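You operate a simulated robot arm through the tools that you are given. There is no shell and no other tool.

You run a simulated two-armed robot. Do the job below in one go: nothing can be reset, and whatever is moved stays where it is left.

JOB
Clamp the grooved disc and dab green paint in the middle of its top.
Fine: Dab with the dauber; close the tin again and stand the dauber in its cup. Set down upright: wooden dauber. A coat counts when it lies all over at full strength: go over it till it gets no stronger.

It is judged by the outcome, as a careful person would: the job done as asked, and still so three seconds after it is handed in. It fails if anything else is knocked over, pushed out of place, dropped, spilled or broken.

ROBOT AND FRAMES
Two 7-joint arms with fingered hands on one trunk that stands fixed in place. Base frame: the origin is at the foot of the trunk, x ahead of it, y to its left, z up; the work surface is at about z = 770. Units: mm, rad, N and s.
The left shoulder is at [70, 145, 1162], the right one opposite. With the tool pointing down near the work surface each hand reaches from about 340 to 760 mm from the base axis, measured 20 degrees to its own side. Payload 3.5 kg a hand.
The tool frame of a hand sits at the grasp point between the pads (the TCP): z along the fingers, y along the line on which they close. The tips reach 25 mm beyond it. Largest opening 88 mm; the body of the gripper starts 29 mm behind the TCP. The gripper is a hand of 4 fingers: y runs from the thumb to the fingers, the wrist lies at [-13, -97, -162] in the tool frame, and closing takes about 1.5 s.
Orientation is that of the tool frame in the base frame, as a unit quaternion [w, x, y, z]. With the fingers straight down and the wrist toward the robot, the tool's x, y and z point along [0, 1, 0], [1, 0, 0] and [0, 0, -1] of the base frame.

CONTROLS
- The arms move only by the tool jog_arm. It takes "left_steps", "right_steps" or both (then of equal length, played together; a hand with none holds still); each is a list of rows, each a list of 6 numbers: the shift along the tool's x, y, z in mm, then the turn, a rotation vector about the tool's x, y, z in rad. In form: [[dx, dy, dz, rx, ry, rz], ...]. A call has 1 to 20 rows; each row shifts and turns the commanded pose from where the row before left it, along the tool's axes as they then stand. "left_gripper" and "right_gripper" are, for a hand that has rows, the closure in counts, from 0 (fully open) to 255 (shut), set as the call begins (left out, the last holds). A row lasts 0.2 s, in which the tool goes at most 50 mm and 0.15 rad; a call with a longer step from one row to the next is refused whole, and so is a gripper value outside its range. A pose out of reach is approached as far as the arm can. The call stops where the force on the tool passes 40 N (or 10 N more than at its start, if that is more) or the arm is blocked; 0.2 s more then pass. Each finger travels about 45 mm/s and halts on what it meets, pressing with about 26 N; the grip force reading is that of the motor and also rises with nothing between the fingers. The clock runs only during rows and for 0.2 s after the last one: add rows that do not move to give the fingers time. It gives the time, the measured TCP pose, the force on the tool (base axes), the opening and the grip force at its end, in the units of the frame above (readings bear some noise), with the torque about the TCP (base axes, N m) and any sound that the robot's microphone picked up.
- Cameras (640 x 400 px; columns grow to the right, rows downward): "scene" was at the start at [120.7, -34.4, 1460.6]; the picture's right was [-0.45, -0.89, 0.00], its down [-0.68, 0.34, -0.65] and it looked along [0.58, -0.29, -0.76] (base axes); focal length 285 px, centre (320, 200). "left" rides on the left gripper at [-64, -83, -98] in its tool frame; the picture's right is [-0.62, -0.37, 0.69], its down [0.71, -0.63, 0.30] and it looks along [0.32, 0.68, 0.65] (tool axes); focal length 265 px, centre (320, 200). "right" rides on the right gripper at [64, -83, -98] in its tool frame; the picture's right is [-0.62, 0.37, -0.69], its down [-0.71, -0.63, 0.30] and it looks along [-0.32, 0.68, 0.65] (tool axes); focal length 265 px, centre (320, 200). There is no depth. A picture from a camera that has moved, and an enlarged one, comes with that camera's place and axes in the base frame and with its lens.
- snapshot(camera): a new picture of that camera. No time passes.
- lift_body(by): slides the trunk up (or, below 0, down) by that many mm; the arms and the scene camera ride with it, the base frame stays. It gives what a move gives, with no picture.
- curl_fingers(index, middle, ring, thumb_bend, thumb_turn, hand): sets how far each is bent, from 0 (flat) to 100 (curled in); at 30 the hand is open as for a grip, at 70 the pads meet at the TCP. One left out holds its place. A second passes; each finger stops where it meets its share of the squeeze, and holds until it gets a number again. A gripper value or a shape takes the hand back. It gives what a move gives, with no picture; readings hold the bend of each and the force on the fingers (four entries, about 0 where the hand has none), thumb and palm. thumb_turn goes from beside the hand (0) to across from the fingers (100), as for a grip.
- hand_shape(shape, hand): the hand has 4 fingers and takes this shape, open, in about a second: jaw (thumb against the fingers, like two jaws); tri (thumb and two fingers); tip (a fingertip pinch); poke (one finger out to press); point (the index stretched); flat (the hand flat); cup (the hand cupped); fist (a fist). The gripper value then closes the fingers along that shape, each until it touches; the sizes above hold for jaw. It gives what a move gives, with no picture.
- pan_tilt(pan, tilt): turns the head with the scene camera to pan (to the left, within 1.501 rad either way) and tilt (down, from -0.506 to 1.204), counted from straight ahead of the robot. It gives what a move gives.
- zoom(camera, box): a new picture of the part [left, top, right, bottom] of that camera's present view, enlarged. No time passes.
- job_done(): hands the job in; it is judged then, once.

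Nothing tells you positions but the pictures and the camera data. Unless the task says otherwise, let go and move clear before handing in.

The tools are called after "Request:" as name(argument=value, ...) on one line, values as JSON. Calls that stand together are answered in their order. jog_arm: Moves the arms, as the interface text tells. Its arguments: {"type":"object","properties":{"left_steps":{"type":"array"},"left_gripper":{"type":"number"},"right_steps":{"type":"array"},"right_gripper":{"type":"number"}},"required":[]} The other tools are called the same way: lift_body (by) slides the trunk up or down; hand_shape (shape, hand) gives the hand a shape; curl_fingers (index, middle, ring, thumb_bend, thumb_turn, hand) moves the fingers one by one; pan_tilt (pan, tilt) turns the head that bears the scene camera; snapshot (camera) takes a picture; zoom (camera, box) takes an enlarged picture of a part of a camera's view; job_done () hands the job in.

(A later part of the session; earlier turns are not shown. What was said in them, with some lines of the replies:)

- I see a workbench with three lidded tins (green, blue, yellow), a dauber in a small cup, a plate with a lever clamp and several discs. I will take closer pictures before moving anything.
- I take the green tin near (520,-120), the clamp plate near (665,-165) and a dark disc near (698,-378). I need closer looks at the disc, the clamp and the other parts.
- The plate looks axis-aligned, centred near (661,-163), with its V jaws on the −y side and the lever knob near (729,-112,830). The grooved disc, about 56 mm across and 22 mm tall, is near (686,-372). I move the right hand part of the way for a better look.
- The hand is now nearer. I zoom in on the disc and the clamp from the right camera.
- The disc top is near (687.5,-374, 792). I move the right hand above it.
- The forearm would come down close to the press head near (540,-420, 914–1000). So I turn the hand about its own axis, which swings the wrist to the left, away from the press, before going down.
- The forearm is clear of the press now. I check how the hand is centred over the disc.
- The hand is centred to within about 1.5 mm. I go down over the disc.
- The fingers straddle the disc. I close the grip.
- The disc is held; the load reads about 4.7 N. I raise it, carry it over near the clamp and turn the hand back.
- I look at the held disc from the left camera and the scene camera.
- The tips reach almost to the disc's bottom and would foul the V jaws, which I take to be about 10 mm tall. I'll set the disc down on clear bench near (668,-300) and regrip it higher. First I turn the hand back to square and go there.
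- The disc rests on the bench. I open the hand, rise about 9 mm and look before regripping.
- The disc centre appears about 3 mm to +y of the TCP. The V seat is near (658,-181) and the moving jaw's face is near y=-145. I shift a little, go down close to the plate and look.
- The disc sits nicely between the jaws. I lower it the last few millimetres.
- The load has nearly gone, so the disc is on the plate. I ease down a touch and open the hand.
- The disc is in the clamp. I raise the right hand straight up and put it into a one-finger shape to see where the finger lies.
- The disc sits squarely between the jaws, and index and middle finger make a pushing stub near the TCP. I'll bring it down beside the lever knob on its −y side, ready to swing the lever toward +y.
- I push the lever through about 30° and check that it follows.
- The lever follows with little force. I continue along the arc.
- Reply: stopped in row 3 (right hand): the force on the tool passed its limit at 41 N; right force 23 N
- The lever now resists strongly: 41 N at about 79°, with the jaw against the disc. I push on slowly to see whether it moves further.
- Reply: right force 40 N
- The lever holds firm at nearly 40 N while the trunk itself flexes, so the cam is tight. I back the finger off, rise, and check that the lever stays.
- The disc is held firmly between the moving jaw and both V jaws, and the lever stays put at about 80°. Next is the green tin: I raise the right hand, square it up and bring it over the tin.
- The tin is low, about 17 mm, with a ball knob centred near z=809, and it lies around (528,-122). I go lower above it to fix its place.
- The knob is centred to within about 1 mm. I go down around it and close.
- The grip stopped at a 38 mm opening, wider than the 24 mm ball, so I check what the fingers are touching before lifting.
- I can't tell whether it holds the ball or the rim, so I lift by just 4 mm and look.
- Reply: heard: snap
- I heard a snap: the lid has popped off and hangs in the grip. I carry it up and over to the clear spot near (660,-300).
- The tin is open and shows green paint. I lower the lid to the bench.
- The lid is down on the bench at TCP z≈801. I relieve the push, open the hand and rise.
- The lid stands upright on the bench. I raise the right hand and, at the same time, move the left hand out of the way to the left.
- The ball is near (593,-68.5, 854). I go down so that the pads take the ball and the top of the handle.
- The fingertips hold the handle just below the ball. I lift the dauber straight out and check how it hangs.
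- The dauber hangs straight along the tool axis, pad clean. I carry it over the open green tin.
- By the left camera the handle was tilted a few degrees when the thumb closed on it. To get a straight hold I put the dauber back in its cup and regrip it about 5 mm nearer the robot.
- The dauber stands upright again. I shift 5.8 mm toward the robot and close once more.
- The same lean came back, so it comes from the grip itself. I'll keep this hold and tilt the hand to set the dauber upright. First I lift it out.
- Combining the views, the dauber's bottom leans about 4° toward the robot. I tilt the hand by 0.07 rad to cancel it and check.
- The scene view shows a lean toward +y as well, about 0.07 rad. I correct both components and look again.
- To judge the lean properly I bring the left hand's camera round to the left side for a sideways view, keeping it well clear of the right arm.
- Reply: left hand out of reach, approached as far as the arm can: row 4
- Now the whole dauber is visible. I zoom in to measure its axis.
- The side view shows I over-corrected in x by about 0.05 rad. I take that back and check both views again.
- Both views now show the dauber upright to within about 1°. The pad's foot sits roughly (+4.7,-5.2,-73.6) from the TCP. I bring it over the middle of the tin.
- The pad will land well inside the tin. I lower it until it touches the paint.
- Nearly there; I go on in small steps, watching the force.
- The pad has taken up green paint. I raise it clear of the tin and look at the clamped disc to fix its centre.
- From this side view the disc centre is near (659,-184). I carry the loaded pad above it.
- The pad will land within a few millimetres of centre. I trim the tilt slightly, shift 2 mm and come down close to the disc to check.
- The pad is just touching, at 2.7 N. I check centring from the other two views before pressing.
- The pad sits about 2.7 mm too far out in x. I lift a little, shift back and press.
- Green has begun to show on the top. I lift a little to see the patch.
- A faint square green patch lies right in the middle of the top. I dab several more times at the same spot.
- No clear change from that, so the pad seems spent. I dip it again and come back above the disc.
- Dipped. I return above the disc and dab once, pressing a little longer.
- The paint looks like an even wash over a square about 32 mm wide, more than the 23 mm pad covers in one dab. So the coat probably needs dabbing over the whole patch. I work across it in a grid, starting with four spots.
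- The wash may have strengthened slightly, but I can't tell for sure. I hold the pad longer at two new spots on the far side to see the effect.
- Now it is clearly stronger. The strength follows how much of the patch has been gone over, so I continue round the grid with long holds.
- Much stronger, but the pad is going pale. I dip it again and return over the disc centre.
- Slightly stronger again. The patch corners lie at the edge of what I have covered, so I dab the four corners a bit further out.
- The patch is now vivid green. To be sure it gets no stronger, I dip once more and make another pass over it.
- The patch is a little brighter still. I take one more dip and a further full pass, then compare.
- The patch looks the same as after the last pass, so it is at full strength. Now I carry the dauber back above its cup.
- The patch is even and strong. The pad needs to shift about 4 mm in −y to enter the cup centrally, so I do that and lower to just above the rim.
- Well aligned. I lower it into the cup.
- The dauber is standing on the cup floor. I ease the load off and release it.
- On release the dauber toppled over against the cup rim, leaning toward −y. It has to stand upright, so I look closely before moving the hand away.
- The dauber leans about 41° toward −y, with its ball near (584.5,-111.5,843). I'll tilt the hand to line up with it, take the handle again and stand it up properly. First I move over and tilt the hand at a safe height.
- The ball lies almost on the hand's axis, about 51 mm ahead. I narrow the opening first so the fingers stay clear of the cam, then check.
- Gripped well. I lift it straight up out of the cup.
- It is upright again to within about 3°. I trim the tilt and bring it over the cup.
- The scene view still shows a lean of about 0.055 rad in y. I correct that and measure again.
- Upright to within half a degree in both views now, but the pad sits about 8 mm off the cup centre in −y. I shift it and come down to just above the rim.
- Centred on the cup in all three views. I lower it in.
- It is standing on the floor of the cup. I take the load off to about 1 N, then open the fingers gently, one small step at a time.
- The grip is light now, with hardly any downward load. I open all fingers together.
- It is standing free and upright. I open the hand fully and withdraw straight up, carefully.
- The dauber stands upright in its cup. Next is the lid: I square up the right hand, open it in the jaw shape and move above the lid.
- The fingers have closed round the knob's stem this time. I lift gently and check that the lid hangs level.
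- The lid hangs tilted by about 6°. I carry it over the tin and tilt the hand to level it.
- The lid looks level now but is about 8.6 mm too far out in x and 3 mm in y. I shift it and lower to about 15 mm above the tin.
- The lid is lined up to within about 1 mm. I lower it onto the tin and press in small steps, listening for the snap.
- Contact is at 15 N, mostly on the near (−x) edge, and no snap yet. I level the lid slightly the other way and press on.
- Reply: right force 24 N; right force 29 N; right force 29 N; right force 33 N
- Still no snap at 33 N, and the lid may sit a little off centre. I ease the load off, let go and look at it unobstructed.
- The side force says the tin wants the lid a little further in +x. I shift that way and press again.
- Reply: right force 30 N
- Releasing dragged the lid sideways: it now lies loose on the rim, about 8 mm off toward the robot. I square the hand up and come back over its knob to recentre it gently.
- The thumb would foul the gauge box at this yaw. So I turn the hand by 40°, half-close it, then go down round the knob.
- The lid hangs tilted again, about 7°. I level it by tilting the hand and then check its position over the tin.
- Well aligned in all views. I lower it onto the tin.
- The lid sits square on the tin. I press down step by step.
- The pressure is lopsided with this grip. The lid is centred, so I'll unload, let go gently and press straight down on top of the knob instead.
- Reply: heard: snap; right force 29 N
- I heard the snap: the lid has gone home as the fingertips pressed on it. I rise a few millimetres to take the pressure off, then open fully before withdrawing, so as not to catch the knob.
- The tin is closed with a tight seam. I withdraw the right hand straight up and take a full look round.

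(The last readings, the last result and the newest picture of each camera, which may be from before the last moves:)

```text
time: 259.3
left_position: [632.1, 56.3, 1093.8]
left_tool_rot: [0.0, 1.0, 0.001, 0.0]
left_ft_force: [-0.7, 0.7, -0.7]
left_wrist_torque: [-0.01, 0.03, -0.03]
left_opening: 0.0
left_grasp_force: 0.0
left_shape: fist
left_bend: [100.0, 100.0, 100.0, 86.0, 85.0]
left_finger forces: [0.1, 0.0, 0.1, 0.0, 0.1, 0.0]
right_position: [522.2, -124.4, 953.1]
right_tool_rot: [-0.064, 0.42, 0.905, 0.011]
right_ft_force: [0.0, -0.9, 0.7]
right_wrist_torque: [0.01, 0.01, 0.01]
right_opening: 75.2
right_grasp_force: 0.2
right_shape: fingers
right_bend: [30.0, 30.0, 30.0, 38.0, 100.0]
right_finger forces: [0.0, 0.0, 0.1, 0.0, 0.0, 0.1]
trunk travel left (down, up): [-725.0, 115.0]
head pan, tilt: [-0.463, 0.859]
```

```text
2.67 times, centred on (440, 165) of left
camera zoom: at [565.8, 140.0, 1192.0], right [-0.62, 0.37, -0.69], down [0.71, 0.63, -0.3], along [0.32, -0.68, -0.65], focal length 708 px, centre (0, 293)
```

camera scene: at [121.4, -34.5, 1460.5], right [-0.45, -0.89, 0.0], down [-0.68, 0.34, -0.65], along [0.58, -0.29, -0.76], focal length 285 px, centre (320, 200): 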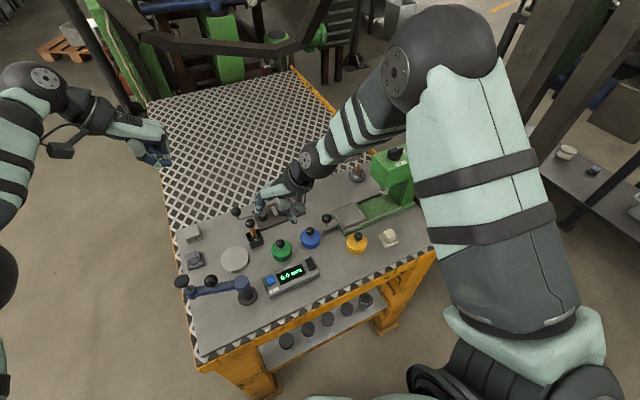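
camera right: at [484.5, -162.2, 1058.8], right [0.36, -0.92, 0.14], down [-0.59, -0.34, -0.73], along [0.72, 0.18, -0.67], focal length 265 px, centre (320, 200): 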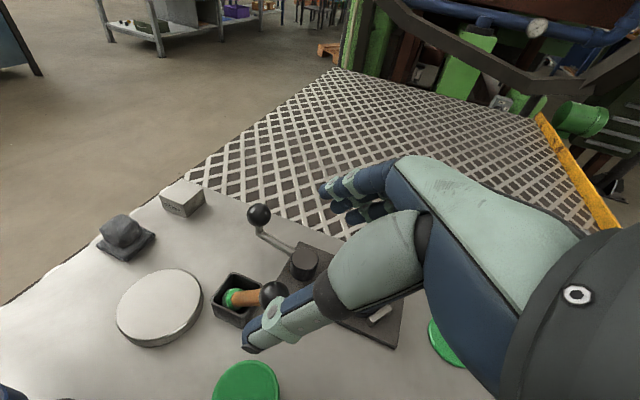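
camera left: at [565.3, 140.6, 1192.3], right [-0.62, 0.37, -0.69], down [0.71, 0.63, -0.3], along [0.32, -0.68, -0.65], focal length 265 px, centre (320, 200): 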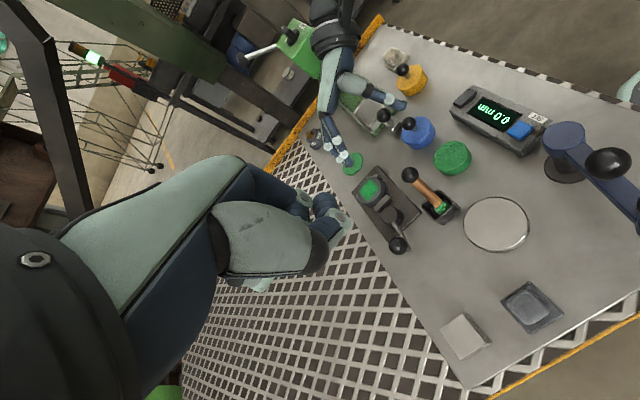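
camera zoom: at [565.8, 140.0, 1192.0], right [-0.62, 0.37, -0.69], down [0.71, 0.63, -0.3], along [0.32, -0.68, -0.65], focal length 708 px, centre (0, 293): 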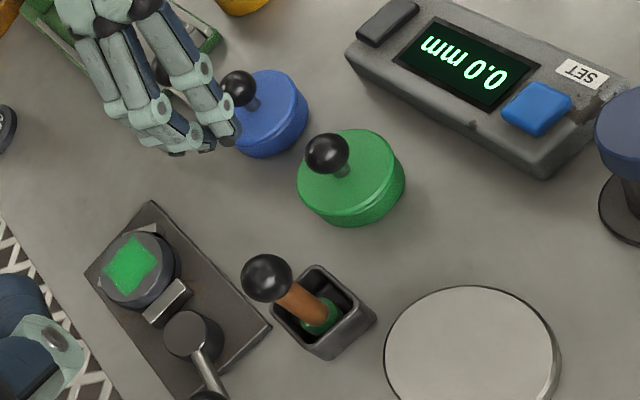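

The tin is closed and back where it stood, the dauber is upright, and the patch is intact. I move the right hand clear and check the clamp and patch close up.

Request:
jog_arm(right_steps=[[6, -25, -35, 0, 0, 0], [6, -25, -35, 0, 0, 0], [6, -25, -35, 0, 0, 0], [-20, -25, -20, 0, 0, 0], [-30, -20, 0, 0, 0, 0], [-30, -10, 0, 0, 0, 0], [-30, 0, 0, 0, 0, 0], [0, 0, 0, 0, 0, 0]])

Request:
zoom(camera="scene", box=[225, 170, 325, 270])

Request:
zoom(camera="scene", box=[255, 185, 311, 220])

Request:
zoom(camera="left", box=[345, 155, 435, 235])

Request:
snapshot(camera="scene")

```text
time: 261.1
left_position: [630.3, 56.3, 1094.4]
left_tool_rot: [0.0, 1.0, 0.0, -0.001]
left_ft_force: [-0.6, 0.1, 0.5]
left_wrist_torque: [0.03, -0.02, 0.02]
left_opening: 0.0
left_grasp_force: 0.0
left_shape: fist
left_bend: [100.0, 100.0, 100.0, 86.0, 85.0]
left_finger forces: [0.1, 0.0, 0.0, 0.0, 0.0, 0.0]
right_position: [493.5, -287.4, 1069.6]
right_tool_rot: [-0.065, 0.42, 0.905, 0.012]
right_ft_force: [0.7, 0.3, -0.5]
right_wrist_torque: [0.02, 0.02, 0.0]
right_opening: 75.6
right_grasp_force: 0.0
right_shape: fingers
right_bend: [30.0, 30.0, 30.0, 38.0, 100.0]
right_finger forces: [0.0, 0.0, 0.0, 0.0, 0.1, 0.0]
trunk travel left (down, up): [-725.0, 115.0]
head pan, tilt: [-0.463, 0.859]
```

```text
4.00 times, centred on (275, 220) of scene
camera zoom: at [120.4, -33.9, 1460.6], right [-0.45, -0.89, 0.0], down [-0.68, 0.34, -0.65], along [0.58, -0.29, -0.76], focal length 1140 px, centre (500, 120)
```

zoom: 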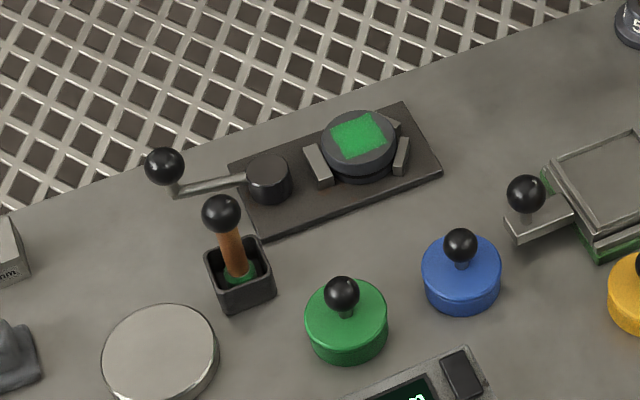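

```text
11.43 times, centred on (283, 202) of scene
camera zoom: at [120.4, -33.9, 1460.6], right [-0.45, -0.89, 0.0], down [-0.68, 0.34, -0.65], along [0.58, -0.29, -0.76], focal length 3257 px, centre (743, 171)
```

zoom: 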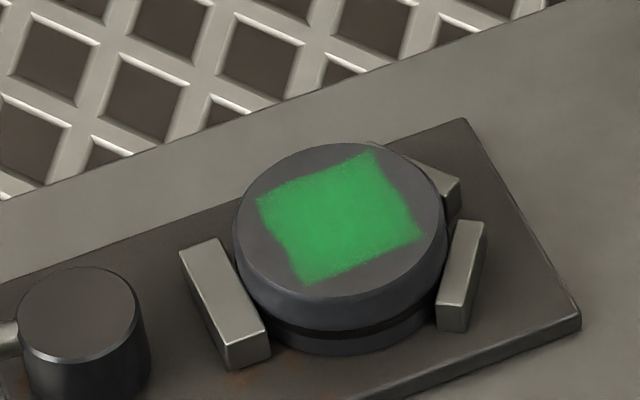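

```text
5.00 times, centred on (390, 195) of left
camera zoom: at [565.1, 140.4, 1192.4], right [-0.62, 0.37, -0.69], down [0.71, 0.63, -0.3], along [0.32, -0.68, -0.65], focal length 1327 px, centre (-30, 225)
```

zoom: 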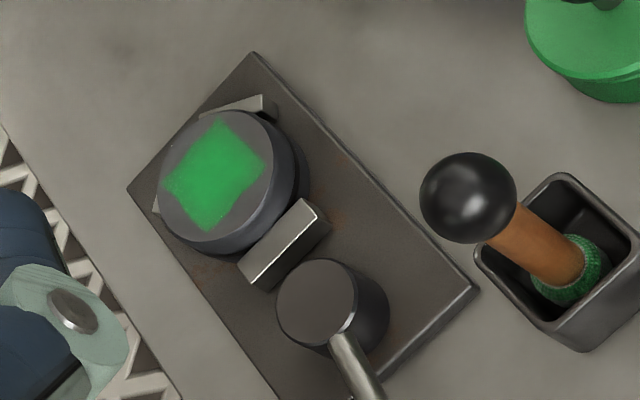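

```text
taken
camera scene: at [120.4, -33.9, 1460.6], right [-0.45, -0.89, 0.0], down [-0.68, 0.34, -0.65], along [0.58, -0.29, -0.76], focal length 285 px, centre (320, 200)
```

scene: 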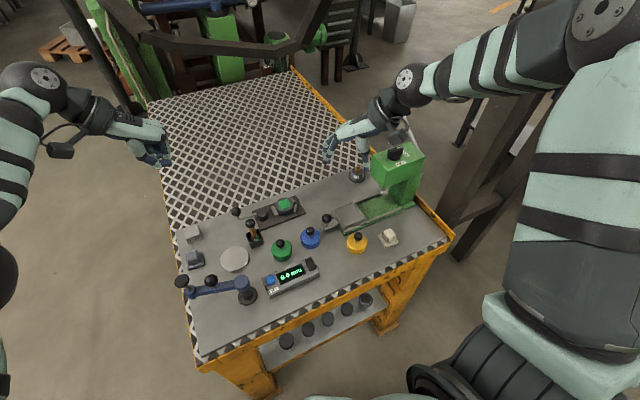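

The job is done, as far as I can see. The grooved disc is clamped, the green patch in the middle of its top is even and stopped getting stronger, the green tin is closed, and the dauber stands upright in its cup. Both hands are clear, so I hand it in.

Request:
job_done()

```text
The job is handed in.
```

I clamped the grooved disc and painted the middle of its top green. The work is handed in; I don't have the verdict.

- **Clamp:** the disc is held between the moving jaw and both V jaws. The lever resisted at about 40 N and stayed put when I let go.
- **Paint:** the patch is a green square about 33 mm wide, centred on the top. I dipped and went over it until a further full pass made no visible difference.
- **Tin:** the lid took two tries. The first attempt wouldn't seat, and letting go dragged the lid sideways. On the second I heard it snap home. The tin ended up within about half a millimetre of where it started.
- **Dauber:** it toppled against the cup rim on my first release. I regripped it and stood it upright in its cup, and it was still standing in my last pictures.
- **Gauge box:** the thumb probably brushed it once, at about 1 N. I compared pictures and it had not moved.

In the last pictures nothing else looked knocked over or out of place.
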